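You operate a simulated robot arm through the tools that you are given. There is no shell and no other tool.

The job below is to be done with a simulated robot arm. You get a single attempt, and the scene is never put back.

JOB
Staple the cream sheaf and the pink sheaf.
Fine: fingers out of the slot, then one staple each, in the corner; each goes back to its slot; leave the third.

The check looks at the end state, three seconds after you hand in, the way a careful person would. Anything else that was tipped, shoved, dropped, spilled or broken makes it a failure.

ROBOT AND FRAMES
A 6-joint arm with a two-finger parallel gripper, fixed in place. Base frame: the origin is at the foot of the arm, x ahead of it, y to its left, z up; the work surface is at about z = 730. Units: mm, degrees, N and s.
With the tool pointing down near the work surface it reaches from about 200 to 620 mm from the base axis. Its first joint turns from -66.0 to 66.0 degrees. Payload 2.7 kg.
The TCP is the grasp point between the finger pads, 23 mm short of the fingertips. In the tool frame z runs along the fingers and y along their closing line. The gripper opens to 94 mm. The fingers are 38 mm wide and 10 mm thick; the gripper's body (54 by 96 mm) begins 39 mm behind the TCP.
Orientation is that of the tool frame in the base frame, as [roll, pitch, yaw] about the fixed x, y, z axes, in that order (R = Rz(yaw) Ry(pitch) Rx(roll)). With the fingers straight down and closing along the base's y, the tool's x points along the base's -x, its y along +y and its z along -z.

CONTROLS
- The arm moves only by the tool send_rows. Its arguments are lists of equal length, an entry for each row: "rot": the turn, a rotation vector about the base's x, y, z in degrees, a list of three; "translation": the shift along the base's x, y, z in mm, a list of three; "grip": the gripper command, from -1 (shut) to 1 (fully open), values between in proportion. In form: {"rot": [[rx, ry, rz], ...], "translation": [[x, y, z], ...], "grip": [grip, ...]}. A call has 1 to 20 rows; each row shifts and turns the commanded pose from where the row before left it. A row lasts 0.2 s, in which the tool goes at most 50 mm and 8.6 degrees; a call with a longer step from one row to the next is refused whole, and so is a gripper value outside its range. A pose out of reach is approached as far as the arm can. The call stops where the force on the tool passes 40 N (or 10 N more than at its start, if that is more) or the arm is blocked; 0.2 s more then pass. Each finger travels about 45 mm/s and halts on what it meets, pressing with about 30 N; the grip force reading is that of the motor and also rises with nothing between the fingers. The clock runs only during rows and for 0.2 s after the last one: add rows that do not move to give the fingers time. The reply holds the time, the measured pose of the TCP, the force on the tool along the base axes, the opening and the grip force, in the units named above and with some noise, with the torque about the TCP (base axes, N m) and any sound that the robot's microphone picked up.
- Cameras (640 x 400 px; columns grow to the right, rows downward): "scene" is fixed at [61.6, -422.5, 1404.9]; the picture's right is [0.88, -0.48, 0.00], its down [-0.27, -0.49, -0.83] and it looks along [0.40, 0.72, -0.56] (base axes); focal length 333 px, centre (320, 200). "wrist" rides on the gripper at [86, 16, -74] in the tool frame; the picture's right is [-0.18, 0.98, 0.00], its down [-0.58, -0.11, -0.81] and it looks along [-0.79, -0.15, 0.59] (tool axes); focal length 243 px, centre (320, 200). There is no depth. A picture from a camera that has moved, and an enlarged one, comes with that camera's place and axes in the base frame and with its lens.
- snapshot(camera): a new picture of that camera. The clock stands still meanwhile.
- enlarge(camera, box): a new picture of the part [left, top, right, bottom] of that camera's present view, enlarged. The clock stands still meanwhile.
- job_done(): hands the job in; it is judged then, once.

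Places have to be worked out from the pictures, the camera data and where the tool is seen. Open the gripper and draw the arm clear of the work before you hand the job in, unless the task says otherwise.

The tools are called after "Emit:" as a command line: name --argument value ..., lists and objects as JSON in quotes. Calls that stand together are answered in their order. send_rows: Moves the arm, as the interface text tells. Its arguments: {"type":"object","properties":{"rot":{"type":"array"},"translation":{"type":"array"},"grip":{"type":"array"}},"required":["rot","translation","grip"]} The other tools are called the same way: snapshot (camera) takes a picture; enlarge (camera, box) takes an enlarged picture of a part of a camera's view; job_done () hands the job in.

At the start:

```text
t: 0.0
position: [328.7, 18.0, 1101.5]
tool_rot: [180.0, 0.0, -179.9]
ft_force: [0.0, 0.9, 0.2]
ft_torque: [-0.03, 0.0, -0.01]
opening: 94.0
gripper_force: 0.0
```

scene: 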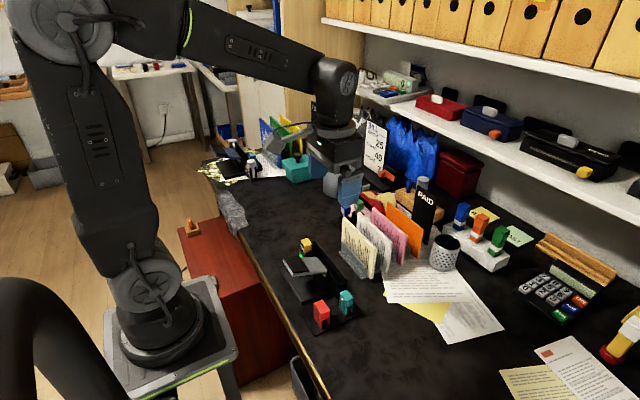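
wrist: 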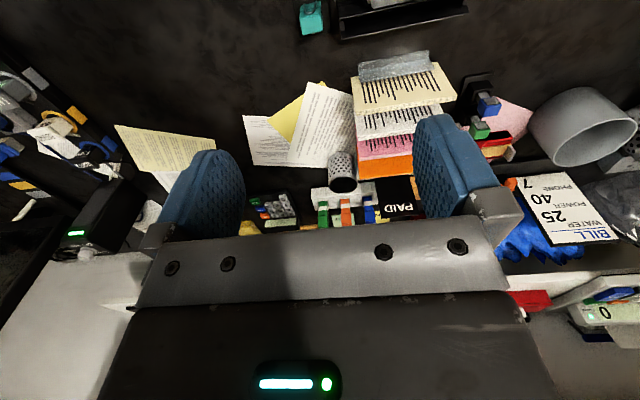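

I start by looking closely at the sheaf rack and the objects in the foreground of the scene picture.

Emit:
enlarge --camera "scene" --box '[260, 180, 460, 340]'

Emit:
enlarge --camera "wrist" --box '[280, 0, 520, 220]'

Emit:
enlarge --camera "scene" --box '[270, 220, 370, 340]'

```text
2.50 times, centred on (360, 260) of scene
camera zoom: at [61.6, -422.5, 1404.9], right [0.88, -0.48, 0.0], down [-0.27, -0.49, -0.83], along [0.4, 0.72, -0.56], focal length 833 px, centre (220, 50)
```

zoom: 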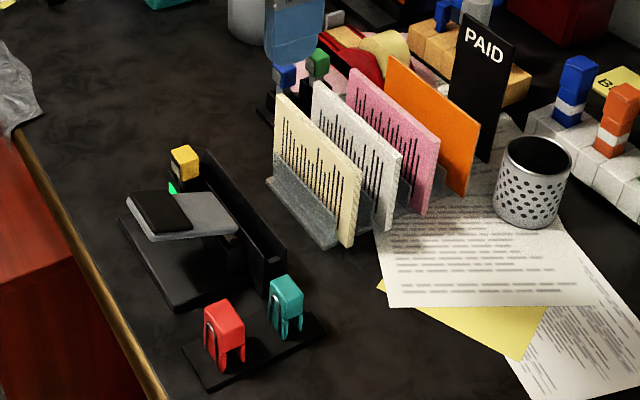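

```text
1.82 times, centred on (400, 110) of wrist
camera zoom: at [241.4, 32.6, 1174.5], right [0.18, 0.98, 0.0], down [0.58, -0.11, 0.81], along [0.79, -0.15, -0.59], focal length 441 px, centre (174, 364)
```

zoom: 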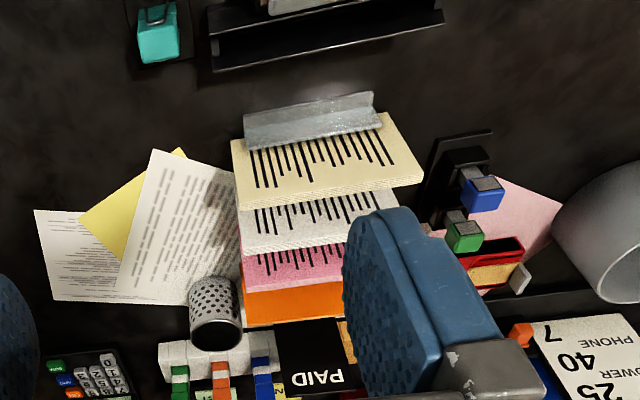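

```text
3.33 times, centred on (320, 280) of scene
camera zoom: at [61.6, -422.5, 1404.9], right [0.88, -0.48, 0.0], down [-0.27, -0.49, -0.83], along [0.4, 0.72, -0.56], focal length 1111 px, centre (320, -67)
```

zoom: 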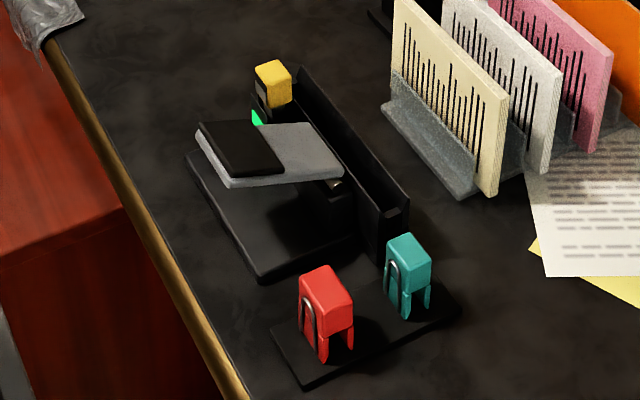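

The stapler seems to be at about (327, 120), with the sheaf rack further out near (450–520, 100). I draw the tool back so that the wrist camera sees the stapler.

Emit:
send_rows --rot '[[0, 0, 0], [0, 0, 0], [0, 0, 0], [0, 0, 0]]' --translation '[[-25, 20, 0], [-25, 20, 0], [-25, 20, 0], [-25, 20, 0]]' --grip '[1, 1, 1, 1]'

Emit:
snapshot --camera "wrist"

Emit:
enlarge --camera "wrist" --box '[220, 0, 440, 140]'

Emit:
snapshot --camera "scene"

```text
t: 1.0
position: [229.8, 94.5, 1100.2]
tool_rot: [-180.0, 0.0, 180.0]
ft_force: [-0.2, 0.2, 0.5]
ft_torque: [0.0, -0.02, 0.01]
opening: 93.6
gripper_force: 0.0
```

```text
taken
camera wrist: at [143.1, 111.1, 1173.7], right [0.18, 0.98, 0.0], down [0.58, -0.11, 0.81], along [0.79, -0.15, -0.59], focal length 243 px, centre (320, 200)
```

wrist: 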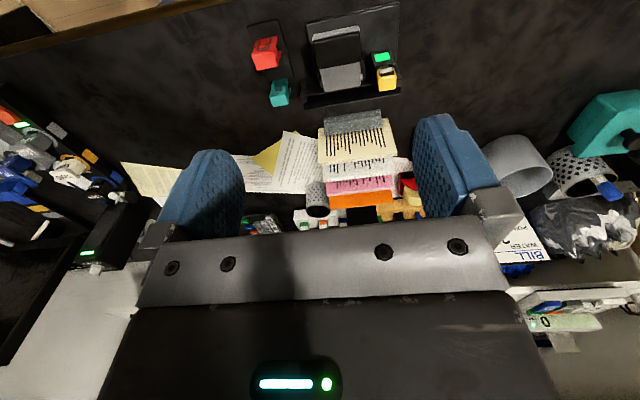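

```text
2.86 times, centred on (330, 70) of wrist
camera zoom: at [143.1, 111.1, 1173.7], right [0.18, 0.98, 0.0], down [0.58, -0.11, 0.81], along [0.79, -0.15, -0.59], focal length 693 px, centre (291, 571)
```

zoom: 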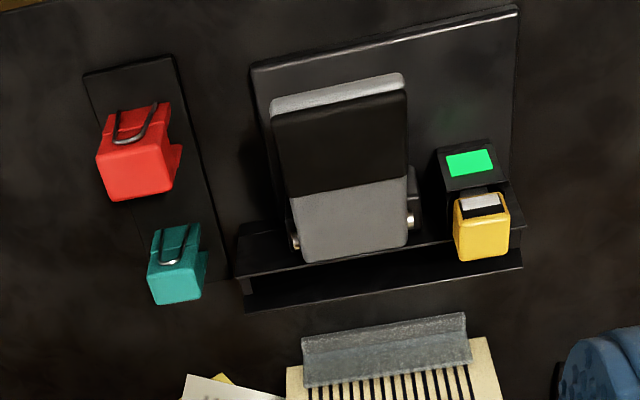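

```text
taken
```

scene: 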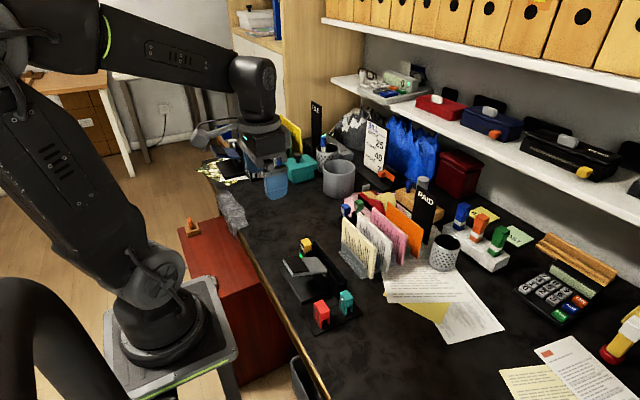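

The stapler has a lever, a black rail behind it, and a small block with a green light and a yellow part. I lower the camera to see it from closer.

Emit:
send_rows --rot '[[0, 0, 0], [0, 0, 0], [0, 0, 0], [0, 0, 0]]' --translation '[[-3, 0, -45], [-3, 0, -45], [-3, 0, -45], [-3, 0, -45]]' --grip '[1, 1, 1, 1]'

Emit:
snapshot --camera "wrist"

Emit:
enlarge --camera "wrist" --box '[200, 0, 440, 200]'

```text
t: 2.0
position: [218.0, 96.7, 916.7]
tool_rot: [179.9, -0.1, -179.9]
ft_force: [-0.9, -0.1, -0.2]
ft_torque: [0.04, 0.0, -0.04]
opening: 93.9
gripper_force: 0.0
```

```text
taken
camera wrist: at [131.3, 112.7, 990.1], right [0.18, 0.98, 0.0], down [0.58, -0.11, 0.8], along [0.79, -0.15, -0.59], focal length 243 px, centre (320, 200)
```

wrist: 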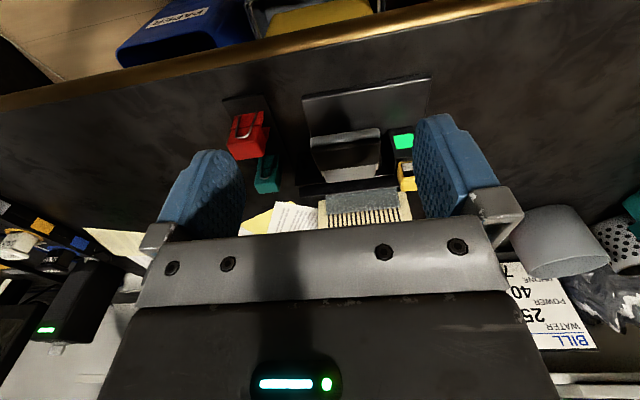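

```text
2.00 times, centred on (320, 100) of wrist
camera zoom: at [131.3, 112.7, 990.1], right [0.18, 0.98, 0.0], down [0.58, -0.11, 0.8], along [0.79, -0.15, -0.59], focal length 485 px, centre (320, 400)
```

zoom: 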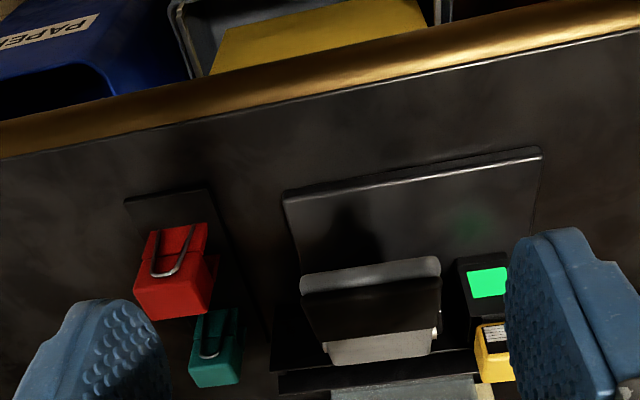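

The enlarged pictures are truly sharper, so I take tight views of the stapler's parts and the rack from the scene camera.

Emit:
enlarge --camera "scene" --box '[275, 230, 355, 280]'

Emit:
enlarge --camera "scene" --box '[280, 265, 360, 315]'

Emit:
enlarge --camera "scene" --box '[330, 200, 430, 285]'

Emit:
enlarge --camera "scene" --box '[295, 290, 365, 335]'

```text
8.00 times, centred on (315, 255) of scene
camera zoom: at [61.6, -422.5, 1404.9], right [0.88, -0.48, 0.0], down [-0.27, -0.49, -0.83], along [0.4, 0.72, -0.56], focal length 2666 px, centre (360, -240)
```

zoom: 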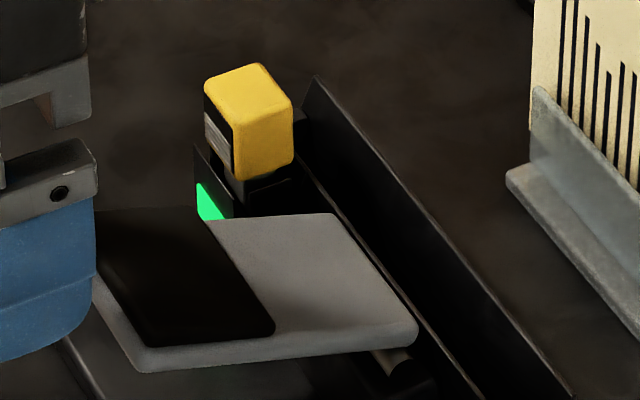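

```text
8.00 times, centred on (320, 290) of scene
camera zoom: at [61.6, -422.5, 1404.9], right [0.88, -0.48, 0.0], down [-0.27, -0.49, -0.83], along [0.4, 0.72, -0.56], focal length 2666 px, centre (320, -520)
```

zoom: 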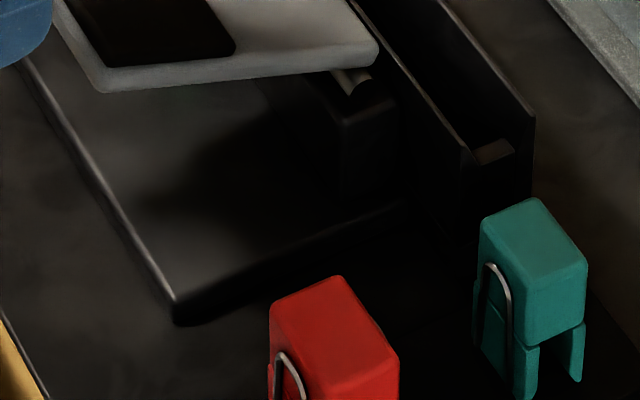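

```text
4.71 times, centred on (380, 242) of scene
camera zoom: at [61.6, -422.5, 1404.9], right [0.88, -0.48, 0.0], down [-0.27, -0.49, -0.83], along [0.4, 0.72, -0.56], focal length 1568 px, centre (38, 0)
```

zoom: 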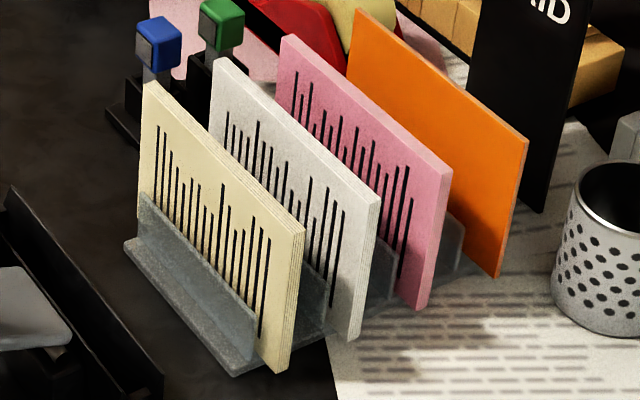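

```text
8.89 times, centred on (330, 312) of scene
camera zoom: at [61.6, -422.5, 1404.9], right [0.88, -0.48, 0.0], down [-0.27, -0.49, -0.83], along [0.4, 0.72, -0.56], focal length 2962 px, centre (231, -800)
```

zoom: 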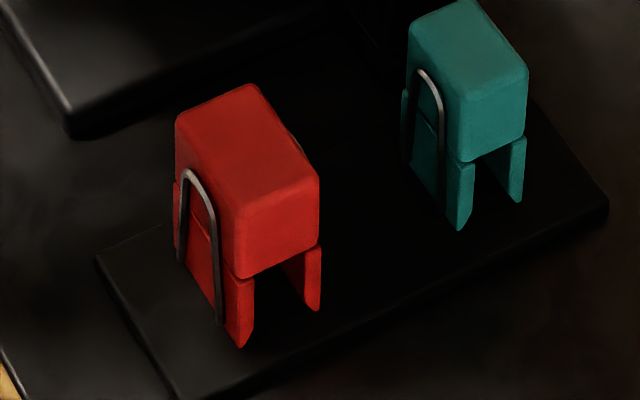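

The stapler has an upright channel (the slot) along y at x≈395, spanning y≈30–210, with the yellow and green unit at its +y end and a padded lever on the robot's side. The sheaves stand at x≈480 (cream), 531 (white) and 583 (pink). I move to look down into the slot.

Emit:
send_rows --rot '[[0, 0, 0], [0, 0, 0], [0, 0, 0], [0, 0, 0]]' --translation '[[37, 0, 30], [37, 0, 30], [37, 0, 25], [37, 0, 25]]' --grip '[1, 1, 1, 1]'

Emit:
enlarge --camera "wrist" --box '[240, 0, 400, 100]'

Emit:
enlarge --camera "wrist" --box '[320, 0, 420, 62]'

Emit:
enlarge --camera "wrist" --box '[240, 40, 440, 200]'

```text
t: 3.0
position: [367.5, 95.9, 1030.5]
tool_rot: [-180.0, -0.1, -180.0]
ft_force: [0.2, 0.0, 0.1]
ft_torque: [0.01, -0.02, -0.04]
opening: 94.0
gripper_force: 0.0
```

```text
4.00 times, centred on (320, 50) of wrist
camera zoom: at [279.7, 112.6, 1103.9], right [0.18, 0.98, 0.0], down [0.58, -0.11, 0.81], along [0.79, -0.15, -0.59], focal length 970 px, centre (320, 800)
```

zoom: 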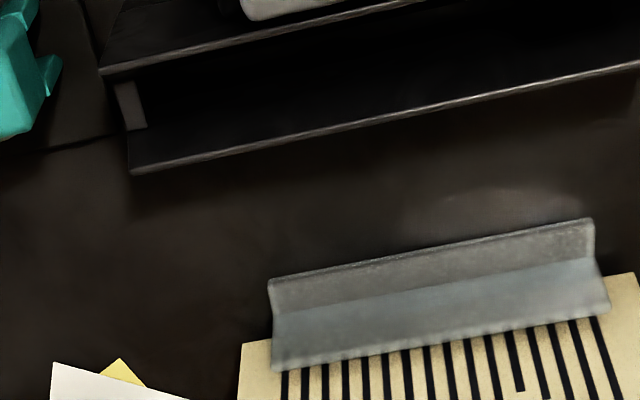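

```text
6.40 times, centred on (370, 31) of wrist
camera zoom: at [279.7, 112.6, 1103.9], right [0.18, 0.98, 0.0], down [0.58, -0.11, 0.81], along [0.79, -0.15, -0.59], focal length 1553 px, centre (0, 1282)
```

zoom: 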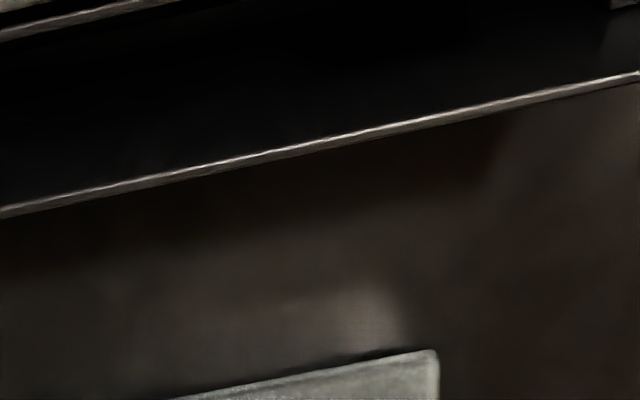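

```text
2.50 times, centred on (340, 120) of wrist
camera zoom: at [279.7, 112.6, 1103.9], right [0.18, 0.98, 0.0], down [0.58, -0.11, 0.81], along [0.79, -0.15, -0.59], focal length 606 px, centre (270, 400)
```

zoom: 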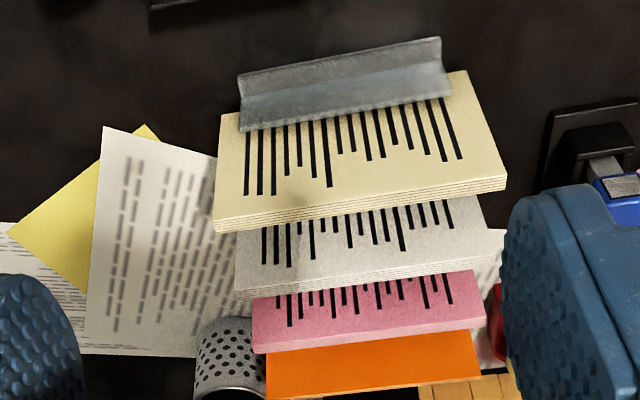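

The slot's walls stand at x≈364 and x≈392, tops at z≈778, and it spans y≈34–205. I need to see the +y end with the yellow part, so I move the camera back and to the left.

Emit:
send_rows --rot '[[0, 0, 0], [0, 0, 0], [0, 0, 0]]' --translation '[[-20, 30, 0], [-20, 30, 0], [-20, 30, 0]]' --grip '[1, 1, 1]'

Emit:
snapshot --camera "wrist"

Emit:
enlarge --camera "wrist" --box '[240, 0, 400, 100]'

```text
t: 3.8
position: [307.0, 185.5, 1029.2]
tool_rot: [180.0, 0.0, 180.0]
ft_force: [-0.6, -0.1, -0.5]
ft_torque: [0.0, -0.02, -0.02]
opening: 94.2
gripper_force: 0.1
```

```text
taken
camera wrist: at [219.6, 202.1, 1102.6], right [0.18, 0.98, 0.0], down [0.58, -0.11, 0.81], along [0.79, -0.15, -0.59], focal length 243 px, centre (320, 200)
```

wrist: 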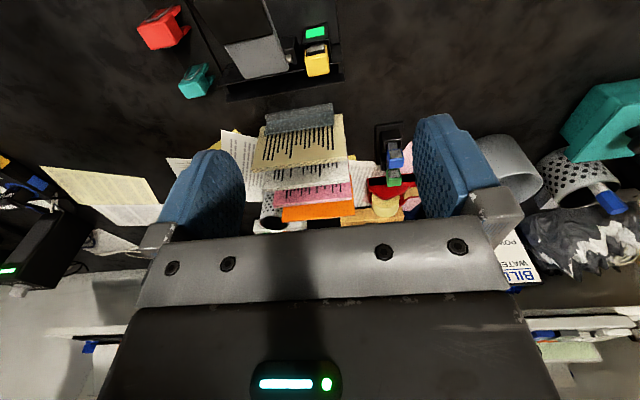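

```text
4.00 times, centred on (320, 50) of wrist
camera zoom: at [219.6, 202.1, 1102.6], right [0.18, 0.98, 0.0], down [0.58, -0.11, 0.81], along [0.79, -0.15, -0.59], focal length 970 px, centre (320, 800)
```

zoom: 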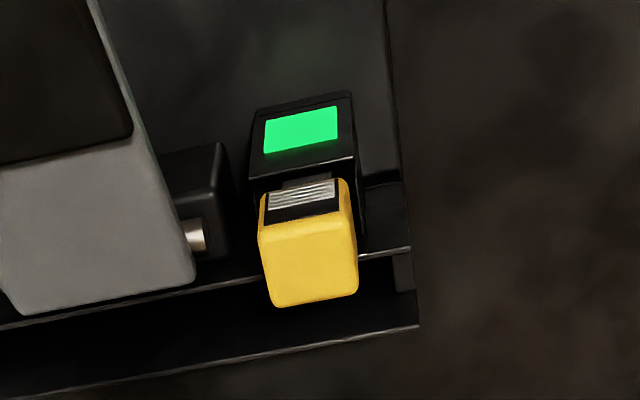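

The yellow block looks like the stapling head, with silver staples in its window, over the slot's +y end. I zoom on it, and on the slot's end.

Emit:
enlarge --camera "wrist" --box '[295, 20, 351, 90]'

Emit:
enlarge --camera "wrist" --box '[120, 0, 280, 110]'

Emit:
enlarge --camera "scene" --box '[294, 232, 324, 262]'

```text
5.71 times, centred on (323, 55) of wrist
camera zoom: at [219.6, 202.1, 1102.6], right [0.18, 0.98, 0.0], down [0.58, -0.11, 0.81], along [0.79, -0.15, -0.59], focal length 1386 px, centre (303, 1029)
```

zoom: 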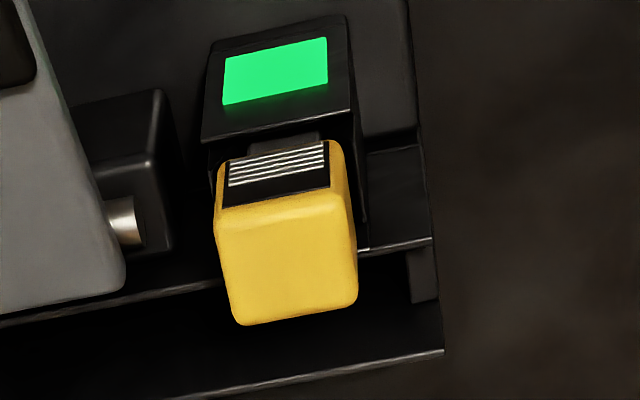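

```text
3.64 times, centred on (200, 55) of wrist
camera zoom: at [219.6, 202.1, 1102.6], right [0.18, 0.98, 0.0], down [0.58, -0.11, 0.81], along [0.79, -0.15, -0.59], focal length 882 px, centre (756, 727)
```

zoom: 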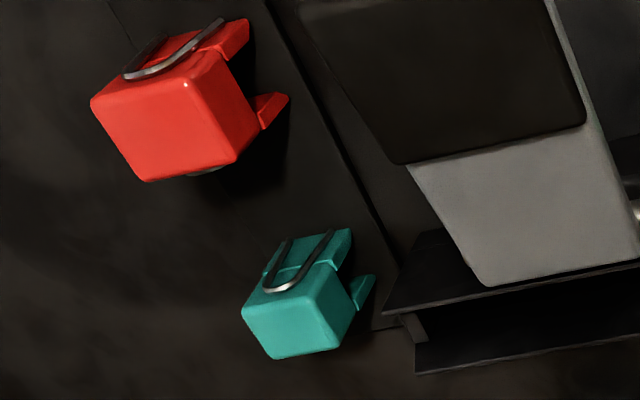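

```text
13.33 times, centred on (309, 247) of scene
camera zoom: at [61.6, -422.5, 1404.9], right [0.88, -0.48, 0.0], down [-0.27, -0.49, -0.83], along [0.4, 0.72, -0.56], focal length 4442 px, centre (467, -427)
```

zoom: 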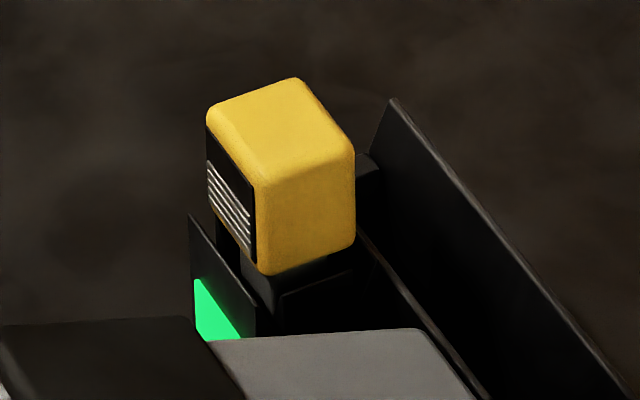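

Window and lamp show the head is loaded and ready; it fires at about y≈174, so the bottom +y corner of a sheaf pushed to the slot's +y end will be under it. I now turn the tool 90° so it closes along x, and move over the cream sheaf at a safe height.

Emit:
send_rows --rot '[[0, 0, 8.2], [0, 0, 8.2], [0, 0, 8.2], [0, 0, 8.2], [0, 0, 8.2], [0, 0, 8.2], [0, 0, 8.2], [0, 0, 8.2], [0, 0, 8.2], [0, 0, 8.2], [0, 0, 8.0]]' --translation '[[16, -6, 0], [16, -6, 0], [16, -6, 0], [16, -6, 0], [16, -6, 0], [16, -6, 0], [16, -6, 0], [16, -6, 0], [16, -6, -20], [16, -6, -20], [13, -4, -20]]' --grip '[1, 1, 1, 1, 1, 1, 1, 1, 1, 1, 1]'

Emit:
snapshot --camera "wrist"

Emit:
snapshot --camera "scene"

```text
t: 6.2
position: [479.8, 119.7, 969.7]
tool_rot: [-180.0, 0.0, -89.9]
ft_force: [-0.5, -0.7, 0.6]
ft_torque: [0.0, 0.05, 0.03]
opening: 93.8
gripper_force: 0.2
```

```text
taken
camera wrist: at [463.0, 33.6, 1043.9], right [-0.98, 0.18, 0.0], down [0.11, 0.58, 0.81], along [0.15, 0.79, -0.59], focal length 243 px, centre (320, 200)
```

wrist: 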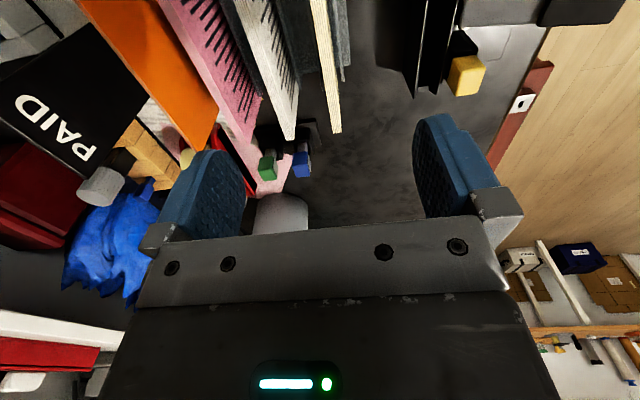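

```text
taken
```

scene: 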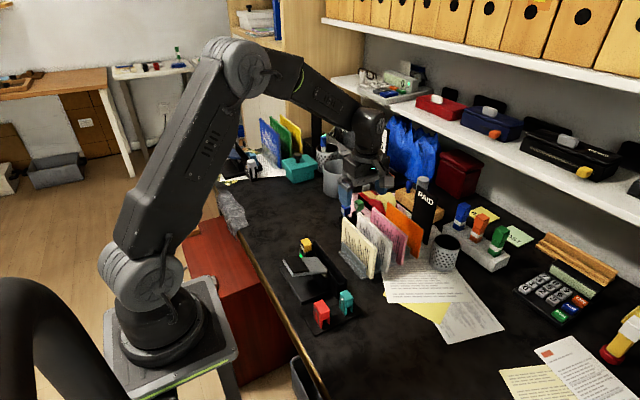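

The view now runs along the sheaves and the slot. I enlarge both to measure x positions, thickness and slot width.

Emit:
enlarge --camera "wrist" --box '[220, 0, 380, 140]'

Emit:
enlarge --camera "wrist" --box '[370, 0, 530, 110]'

```text
2.86 times, centred on (300, 70) of wrist
camera zoom: at [463.0, 33.6, 1043.9], right [-0.98, 0.18, 0.0], down [0.11, 0.58, 0.81], along [0.15, 0.79, -0.59], focal length 693 px, centre (377, 571)
```

zoom: 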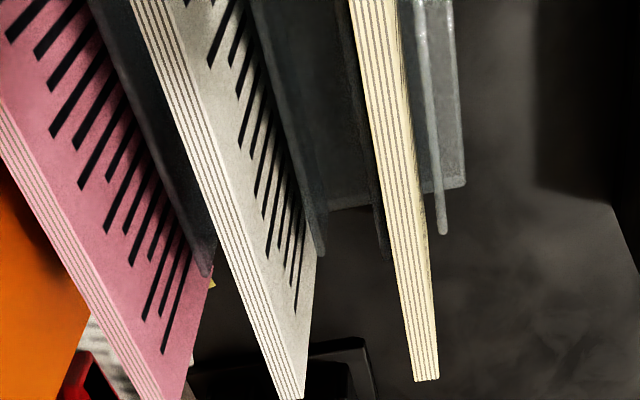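

```text
3.64 times, centred on (450, 55) of wrist
camera zoom: at [463.0, 33.6, 1043.9], right [-0.98, 0.18, 0.0], down [0.11, 0.58, 0.81], along [0.15, 0.79, -0.59], focal length 882 px, centre (-153, 727)
```

zoom: 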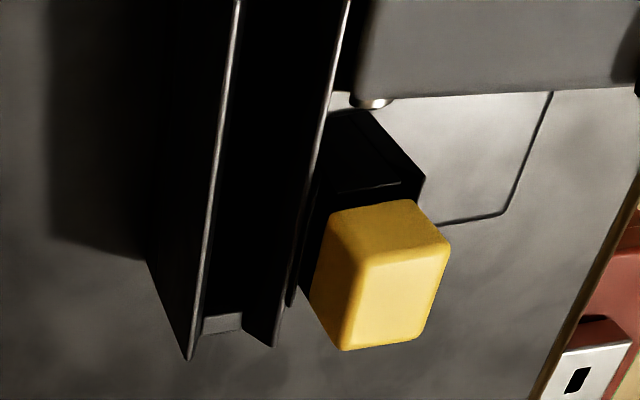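

The cream sheaf is about 10 mm thick and the slot about 22 mm wide inside, roughly 103 mm nearer than the cream. I narrow the opening to about 46 mm and come down to just above the cream's top to check alignment against the fingers.

Emit:
send_rows --rot '[[0, 0, 0], [0, 0, 0], [0, 0, 0], [0, 0, 0], [0, 0, 0]]' --translation '[[-1, 1, -30], [0, 0, -30], [0, 0, -20], [0, 0, 0], [0, 0, 0]]' --grip '[-0.02, -0.02, -0.02, -0.02, -0.02]'

Emit:
snapshot --camera "wrist"

Emit:
enlarge --camera "scene" --box '[310, 170, 430, 290]'

```text
t: 7.4
position: [476.1, 124.4, 890.8]
tool_rot: [180.0, 0.0, -89.9]
ft_force: [-0.1, 0.0, 0.0]
ft_torque: [-0.03, 0.0, -0.01]
opening: 46.2
gripper_force: 0.2
```

```text
taken
camera wrist: at [460.4, 37.9, 964.5], right [-0.98, 0.18, 0.0], down [0.11, 0.58, 0.81], along [0.15, 0.79, -0.59], focal length 243 px, centre (320, 200)
```

wrist: 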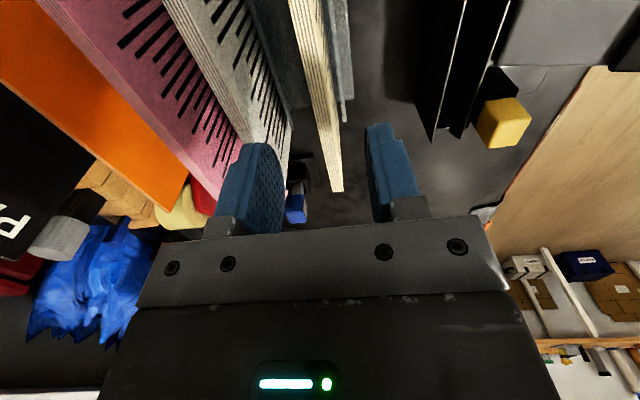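

```text
3.33 times, centred on (370, 230) of scene
camera zoom: at [61.6, -422.5, 1404.9], right [0.88, -0.48, 0.0], down [-0.27, -0.49, -0.83], along [0.4, 0.72, -0.56], focal length 1111 px, centre (153, 100)
```

zoom: 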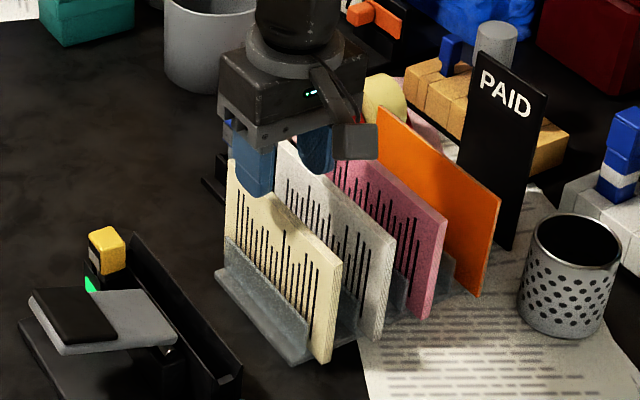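

In the wrist view the cream's top lies about 3 mm toward −x of the grasp centre. I correct this, then descend so the tips end about 35 mm below the top edge.

Emit:
send_rows --rot '[[0, 0, 0], [0, 0, 0], [0, 0, 0]]' --translation '[[-3, 0, 0], [0, 0, -20], [0, 0, 0]]' --grip '[-0.02, -0.02, -0.02]'

Emit:
enlarge --camera "wrist" --box '[210, 0, 440, 220]'

```text
t: 8.2
position: [475.7, 123.5, 870.9]
tool_rot: [180.0, 0.0, -90.1]
ft_force: [0.3, 0.5, 0.1]
ft_torque: [0.0, 0.01, 0.0]
opening: 46.1
gripper_force: 0.1
```

```text
1.82 times, centred on (325, 110) of wrist
camera zoom: at [458.5, 37.3, 943.6], right [-0.98, 0.18, 0.0], down [0.11, 0.58, 0.81], along [0.15, 0.79, -0.59], focal length 441 px, centre (311, 364)
```

zoom: 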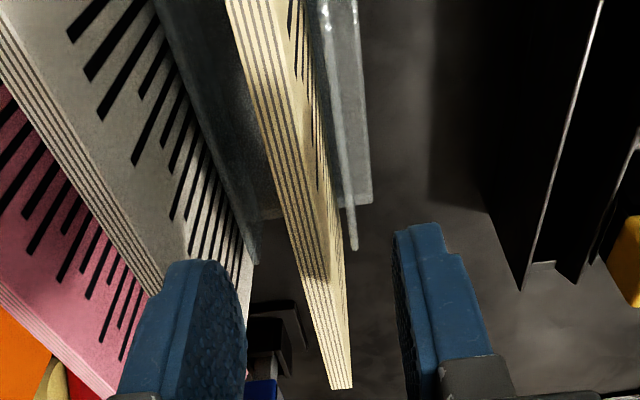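

Now the cream's top is centred between the fingers. I descend 41 mm and close the gripper.

Emit:
send_rows --rot '[[0, 0, 0], [0, 0, 0], [0, 0, 0], [0, 0, 0]]' --translation '[[0, 0, -15], [0, 0, -15], [0, 0, -11], [0, 0, 0]]' --grip '[-0.02, -0.02, -0.02, -0.02]'

Emit:
enlarge --camera "wrist" --box '[210, 0, 440, 220]'

Emit:
enlarge --camera "scene" --box '[330, 200, 410, 280]'

```text
t: 9.2
position: [475.2, 122.0, 830.2]
tool_rot: [-180.0, 0.0, -90.0]
ft_force: [-0.2, 0.2, 0.1]
ft_torque: [0.03, 0.0, -0.03]
opening: 46.3
gripper_force: 0.0
```

```text
1.82 times, centred on (325, 110) of wrist
camera zoom: at [457.8, 35.6, 903.8], right [-0.98, 0.18, 0.0], down [0.11, 0.58, 0.81], along [0.15, 0.79, -0.59], focal length 441 px, centre (311, 364)
```

zoom: 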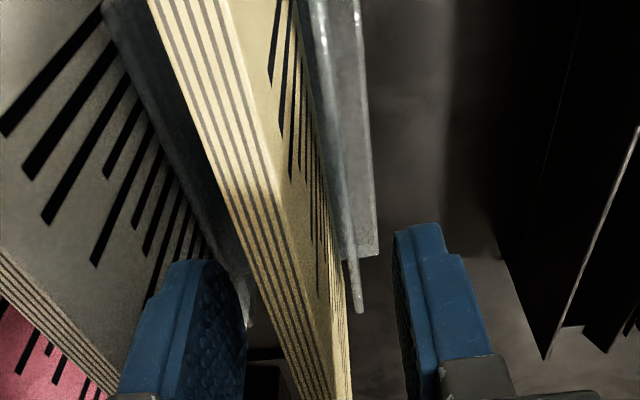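

```text
5.00 times, centred on (370, 240) of scene
camera zoom: at [61.6, -422.5, 1404.9], right [0.88, -0.48, 0.0], down [-0.27, -0.49, -0.83], along [0.4, 0.72, -0.56], focal length 1666 px, centre (70, 0)
```

zoom: 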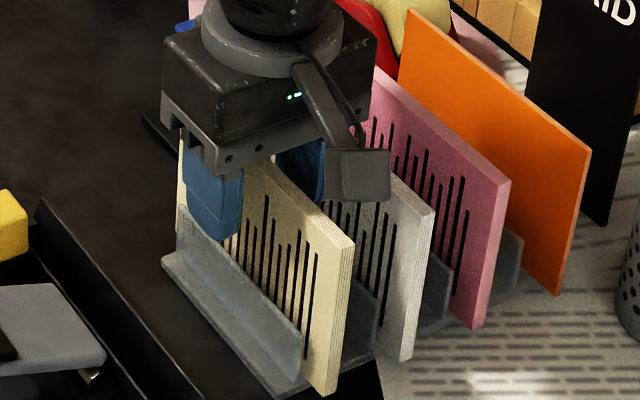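

The fingers straddle the cream with clearance, with no contact force. I close now.

Emit:
send_rows --rot '[[0, 0, 0], [0, 0, 0], [0, 0, 0], [0, 0, 0]]' --translation '[[0, 0, 0], [0, 0, 0], [0, 0, 0], [0, 0, 0]]' --grip '[-1, -1, -1, -1]'

Emit:
enlarge --camera "scene" --box '[330, 200, 410, 280]'

Emit:
enlarge --camera "wrist" --box '[210, 0, 440, 220]'

```text
t: 10.2
position: [474.0, 122.7, 830.2]
tool_rot: [-180.0, -0.1, -89.9]
ft_force: [0.3, -0.1, -0.1]
ft_torque: [0.02, 0.0, 0.01]
opening: 8.8
gripper_force: 30.2
```

```text
5.00 times, centred on (370, 240) of scene
camera zoom: at [61.6, -422.5, 1404.9], right [0.88, -0.48, 0.0], down [-0.27, -0.49, -0.83], along [0.4, 0.72, -0.56], focal length 1666 px, centre (70, 0)
```

zoom: 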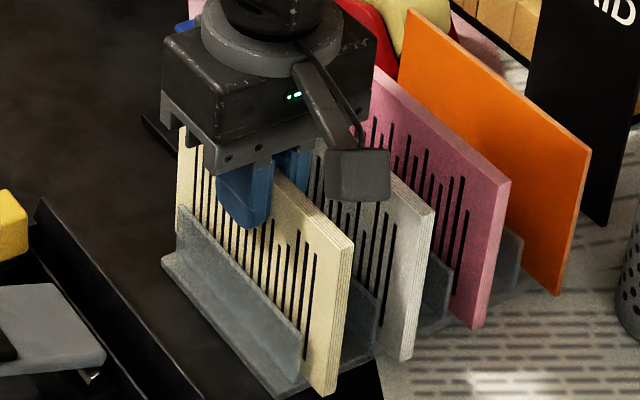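

```text
1.82 times, centred on (325, 110) of wrist
camera zoom: at [457.8, 35.6, 904.0], right [-0.98, 0.18, 0.0], down [0.11, 0.58, 0.81], along [0.15, 0.79, -0.59], focal length 441 px, centre (311, 364)
```

zoom: 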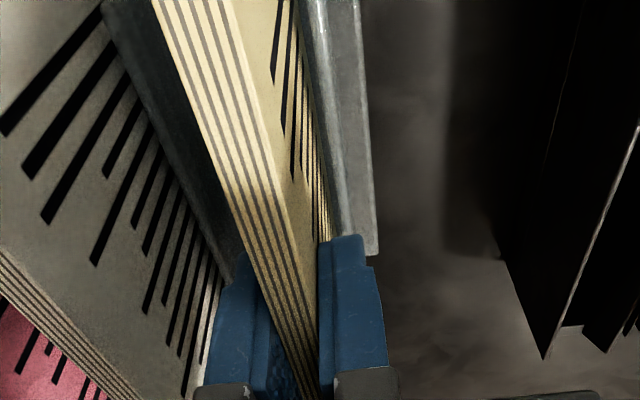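

The cream is held (opening ≈9 mm, 30 N). I lift straight up 60 mm in gentle steps.

Emit:
send_rows --rot '[[0, 0, 0], [0, 0, 0], [0, 0, 0], [0, 0, 0], [0, 0, 0], [0, 0, 0]]' --translation '[[0, 0, 6], [0, 0, 12], [0, 0, 14], [0, 0, 14], [0, 0, 14], [0, 0, 10]]' --grip '[-1, -1, -1, -1, -1, -1]'

Emit:
enlarge --camera "scene" --box '[310, 170, 430, 290]'

Emit:
snapshot --camera "wrist"

```text
t: 11.6
position: [472.4, 123.0, 900.5]
tool_rot: [-180.0, 0.0, -90.1]
ft_force: [0.5, -0.1, 0.0]
ft_torque: [-0.01, -0.01, 0.03]
opening: 8.7
gripper_force: 29.4
```

```text
3.33 times, centred on (370, 230) of scene
camera zoom: at [61.6, -422.5, 1404.9], right [0.88, -0.48, 0.0], down [-0.27, -0.49, -0.83], along [0.4, 0.72, -0.56], focal length 1111 px, centre (153, 100)
```

zoom: 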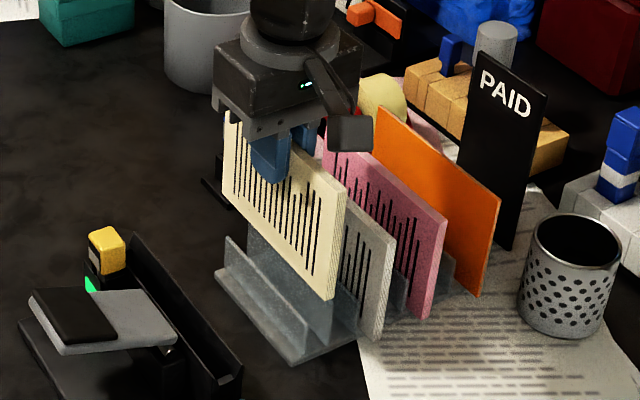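

```text
taken
camera wrist: at [454.7, 37.1, 973.6], right [-0.98, 0.18, 0.0], down [0.11, 0.58, 0.81], along [0.15, 0.79, -0.59], focal length 243 px, centre (320, 200)
```

wrist: 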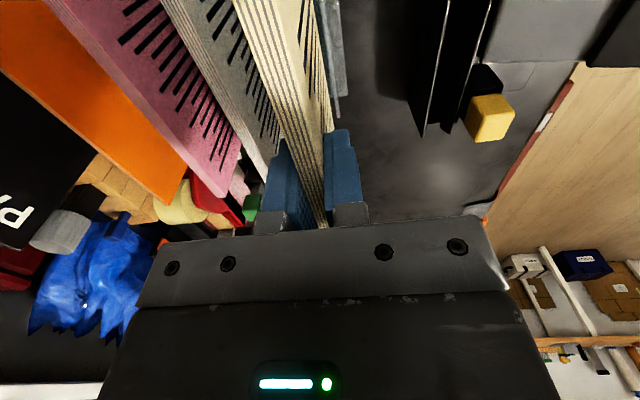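

The cream is clear of the rack. I raise it slightly and carry it to just above the slot, keeping the bottom above everything there.

Emit:
send_rows --rot '[[0, 0, 0], [0, 0, 0], [0, 0, 0], [0, 0, 0], [0, 0, 0], [0, 0, 0], [0, 0, 0]]' --translation '[[0, 0, 15], [0, 0, 15], [-25, 0, 0], [-25, 0, 0], [-25, 0, 0], [-20, 0, 0], [0, 0, 0]]' --grip '[-1, -1, -1, -1, -1, -1, -1]'

Emit:
snapshot --camera "wrist"

Emit:
enlarge --camera "wrist" --box '[240, 0, 440, 160]'

Emit:
enlarge --camera "scene" --box '[280, 190, 380, 310]'

```text
t: 13.2
position: [375.8, 124.2, 929.2]
tool_rot: [179.9, -0.1, -90.0]
ft_force: [-0.5, 0.8, -0.4]
ft_torque: [-0.01, -0.02, 0.01]
opening: 8.7
gripper_force: 30.1
```

```text
taken
camera wrist: at [360.1, 37.3, 1003.8], right [-0.98, 0.18, 0.0], down [0.11, 0.58, 0.81], along [0.15, 0.79, -0.59], focal length 243 px, centre (320, 200)
```

wrist: 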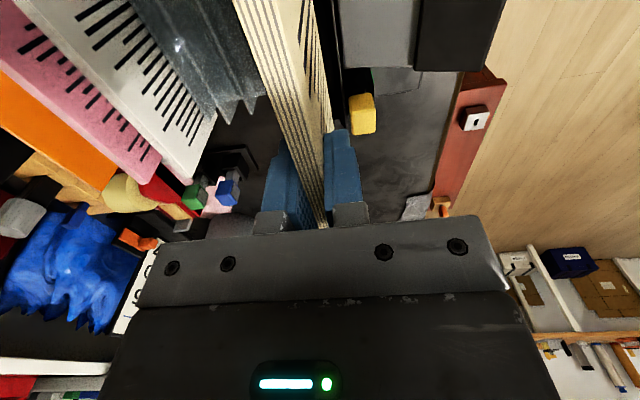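

```text
2.50 times, centred on (340, 80) of wrist
camera zoom: at [360.1, 37.3, 1003.8], right [-0.98, 0.18, 0.0], down [0.11, 0.58, 0.81], along [0.15, 0.79, -0.59], focal length 606 px, centre (270, 500)
```

zoom: 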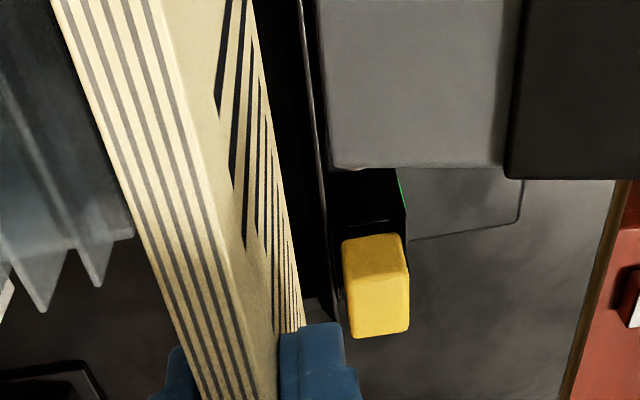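

```text
3.33 times, centred on (330, 250) of scene
camera zoom: at [61.6, -422.5, 1404.9], right [0.88, -0.48, 0.0], down [-0.27, -0.49, -0.83], along [0.4, 0.72, -0.56], focal length 1111 px, centre (287, 33)
```

zoom: 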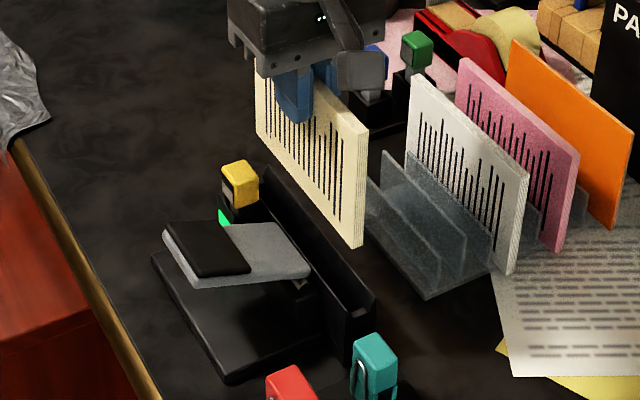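

The near wall's inner edge seems about 13 mm to the −x side of the grasp centre; the sheaf hides the far wall. I shift +20 mm in x to see both walls almost from above and measure the slot's centre.

Emit:
send_rows --rot '[[0, 0, 0], [0, 0, 0], [0, 0, 0]]' --translation '[[20, 0, 0], [0, 0, 0], [0, 0, 0]]' --grip '[-1, -1, -1]'

Emit:
enlarge --camera "wrist" --box '[300, 0, 420, 140]'

Emit:
enlarge --camera "wrist" --box '[340, 80, 400, 140]'

```text
t: 14.0
position: [398.1, 125.4, 931.0]
tool_rot: [-179.9, 0.1, -90.1]
ft_force: [0.4, -0.2, -1.1]
ft_torque: [-0.06, -0.01, 0.0]
opening: 8.6
gripper_force: 30.3
```

```text
2.86 times, centred on (360, 70) of wrist
camera zoom: at [381.7, 38.0, 1004.4], right [-0.98, 0.18, 0.0], down [0.11, 0.58, 0.81], along [0.15, 0.79, -0.59], focal length 693 px, centre (206, 571)
```

zoom: 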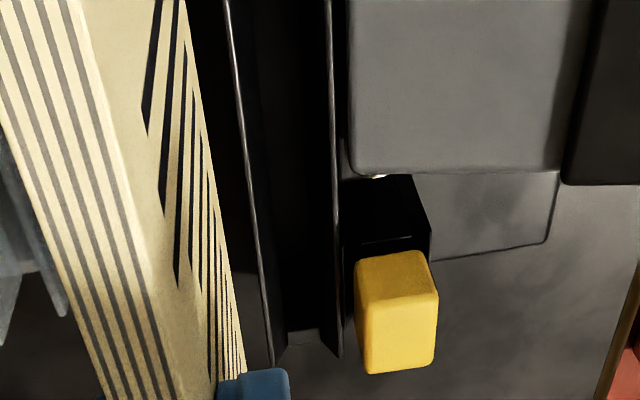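

```text
6.67 times, centred on (370, 110) of wrist
camera zoom: at [381.7, 38.0, 1004.4], right [-0.98, 0.18, 0.0], down [0.11, 0.58, 0.81], along [0.15, 0.79, -0.59], focal length 1618 px, centre (-13, 800)
```

zoom: 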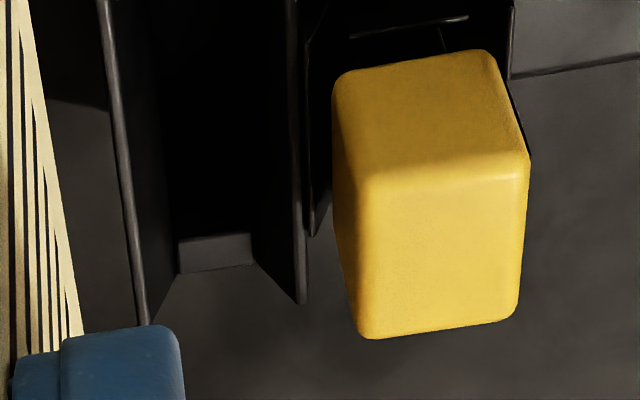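

Both walls are now clear: wall centres at about 5 mm and −21 mm from the camera, so the slot's centre is 24 mm to −x of the grasp centre. I move there and lower to just above the wall tops to check.

Emit:
send_rows --rot '[[0, 0, 0], [0, 0, 0], [0, 0, 0], [0, 0, 0], [0, 0, 0], [0, 0, 0]]' --translation '[[-12, 0, 0], [-12, 0, 0], [0, 0, -16], [0, 0, -16], [0, 0, -14], [0, 0, 0]]' --grip '[-1, -1, -1, -1, -1, -1]'

Emit:
enlarge --camera "wrist" --box '[240, 0, 440, 160]'

Emit:
enlarge --camera "scene" --box '[290, 220, 370, 300]'

```text
t: 15.4
position: [373.9, 123.1, 883.6]
tool_rot: [180.0, 0.1, -89.9]
ft_force: [0.1, 0.2, -0.6]
ft_torque: [0.0, -0.01, -0.02]
opening: 8.7
gripper_force: 29.7
```

```text
2.50 times, centred on (340, 80) of wrist
camera zoom: at [357.1, 37.1, 957.8], right [-0.98, 0.18, 0.0], down [0.11, 0.58, 0.81], along [0.15, 0.79, -0.59], focal length 606 px, centre (270, 500)
```

zoom: 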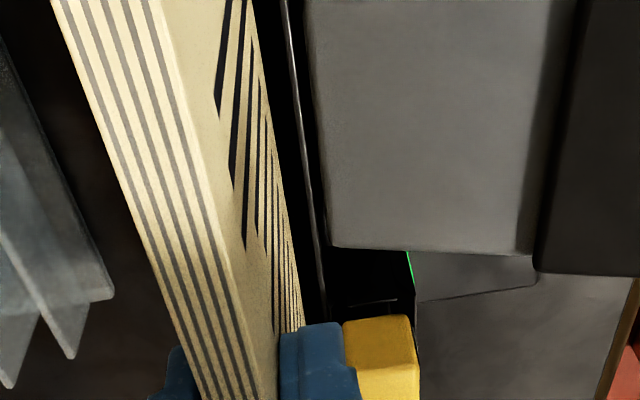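

```text
5.00 times, centred on (330, 260) of scene
camera zoom: at [61.6, -422.5, 1404.9], right [0.88, -0.48, 0.0], down [-0.27, -0.49, -0.83], along [0.4, 0.72, -0.56], focal length 1666 px, centre (270, -100)
```

zoom: 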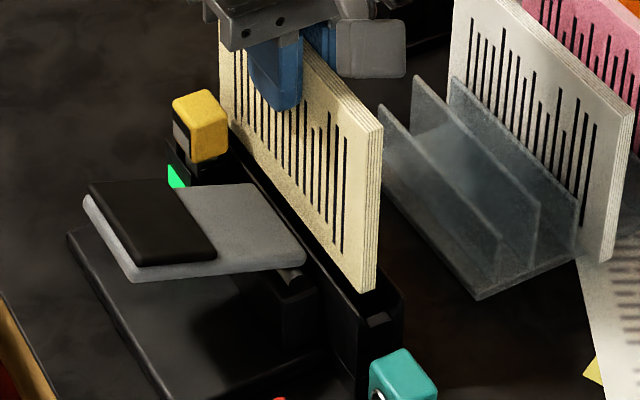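

The sheaf's bottom is over the slot, about 1 mm off centre. I adjust and lower it in between the walls.

Emit:
send_rows --rot '[[0, 0, 0], [0, 0, 0], [0, 0, 0], [0, 0, 0]]' --translation '[[1, 0, -12], [0, 0, -12], [0, 0, -8], [0, 0, 0]]' --grip '[-1, -1, -1, -1]'

Emit:
enlarge --camera "scene" --box '[290, 220, 370, 300]'

Emit:
enlarge --camera "wrist" --box '[240, 0, 440, 160]'

```text
t: 16.4
position: [375.3, 124.1, 851.0]
tool_rot: [180.0, 0.0, -90.0]
ft_force: [-0.2, 0.3, 0.1]
ft_torque: [-0.04, 0.0, -0.02]
opening: 8.5
gripper_force: 30.5
```

```text
5.00 times, centred on (330, 260) of scene
camera zoom: at [61.6, -422.5, 1404.9], right [0.88, -0.48, 0.0], down [-0.27, -0.49, -0.83], along [0.4, 0.72, -0.56], focal length 1666 px, centre (270, -100)
```

zoom: 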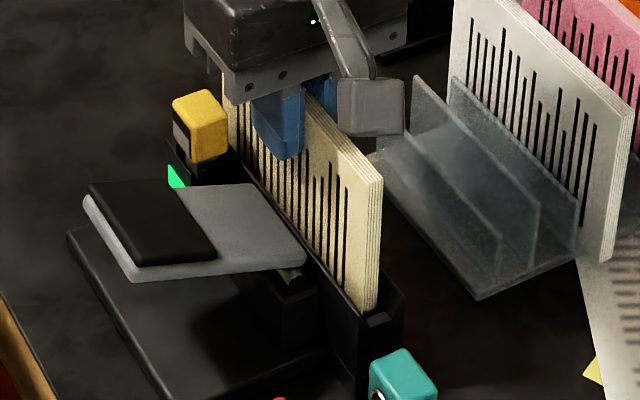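

```text
2.50 times, centred on (340, 80) of wrist
camera zoom: at [358.8, 37.6, 924.8], right [-0.98, 0.18, 0.0], down [0.11, 0.58, 0.81], along [0.15, 0.79, -0.59], focal length 606 px, centre (270, 500)
```

zoom: 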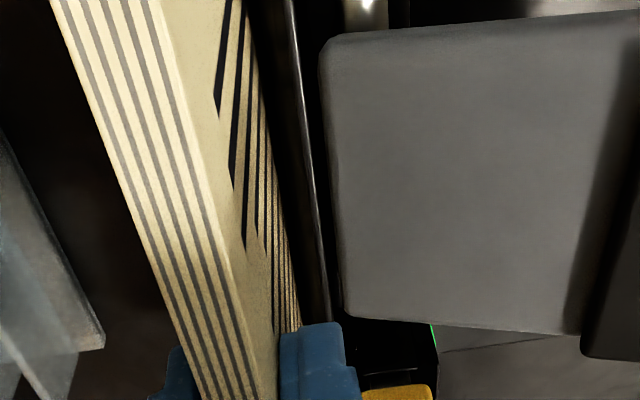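

The sheaf is inside the slot. I continue lowering in small steps, watching the force for the floor.

Emit:
send_rows --rot '[[0, 0, 0], [0, 0, 0], [0, 0, 0], [0, 0, 0]]' --translation '[[0, 0, -4], [0, 0, -4], [0, 0, -4], [0, 0, 0]]' --grip '[-1, -1, -1, -1]'

Emit:
enlarge --camera "scene" --box '[300, 220, 360, 290]'

```text
t: 17.4
position: [376.9, 125.3, 840.7]
tool_rot: [-179.9, 0.0, -90.0]
ft_force: [0.2, 0.0, -1.0]
ft_torque: [-0.03, -0.01, -0.03]
opening: 8.6
gripper_force: 30.3
```

```text
5.71 times, centred on (330, 255) of scene
camera zoom: at [61.6, -422.5, 1404.9], right [0.88, -0.48, 0.0], down [-0.27, -0.49, -0.83], along [0.4, 0.72, -0.56], focal length 1904 px, centre (263, -114)
```

zoom: 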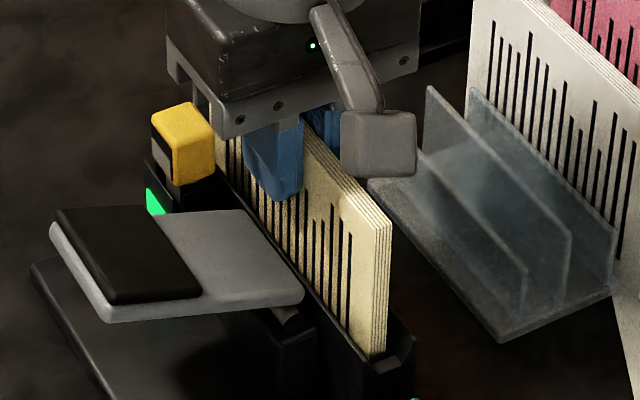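

No contact yet. I lower another 9 mm slowly.

Emit:
send_rows --rot '[[0, 0, 0], [0, 0, 0], [0, 0, 0], [0, 0, 0]]' --translation '[[0, 0, -3], [0, 0, -3], [0, 0, -3], [0, 0, 0]]' --grip '[-1, -1, -1, -1]'

Emit:
enlarge --camera "scene" --box '[300, 220, 360, 290]'

Emit:
snapshot --camera "wrist"

```text
t: 18.4
position: [376.6, 124.4, 832.3]
tool_rot: [-179.7, 0.2, -90.0]
ft_force: [0.2, 6.3, 27.5]
ft_torque: [0.05, -0.01, -0.11]
opening: 8.9
gripper_force: 30.1
```

```text
5.71 times, centred on (330, 255) of scene
camera zoom: at [61.3, -422.5, 1404.9], right [0.88, -0.48, 0.0], down [-0.27, -0.49, -0.83], along [0.4, 0.72, -0.56], focal length 1904 px, centre (263, -114)
```

zoom: 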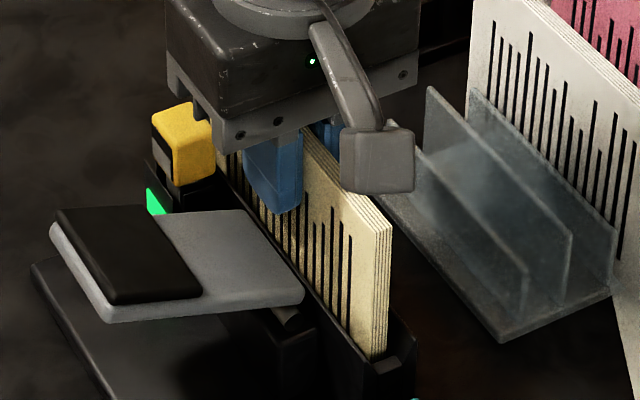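

```text
taken
camera wrist: at [359.2, 37.9, 905.4], right [-0.98, 0.18, 0.0], down [0.1, 0.58, 0.81], along [0.15, 0.79, -0.59], focal length 243 px, centre (320, 200)
```

wrist: 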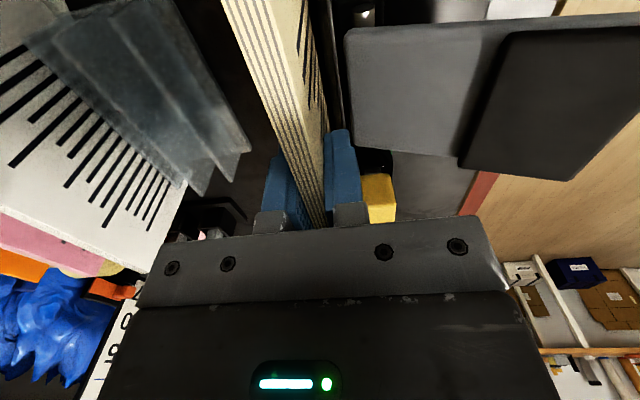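

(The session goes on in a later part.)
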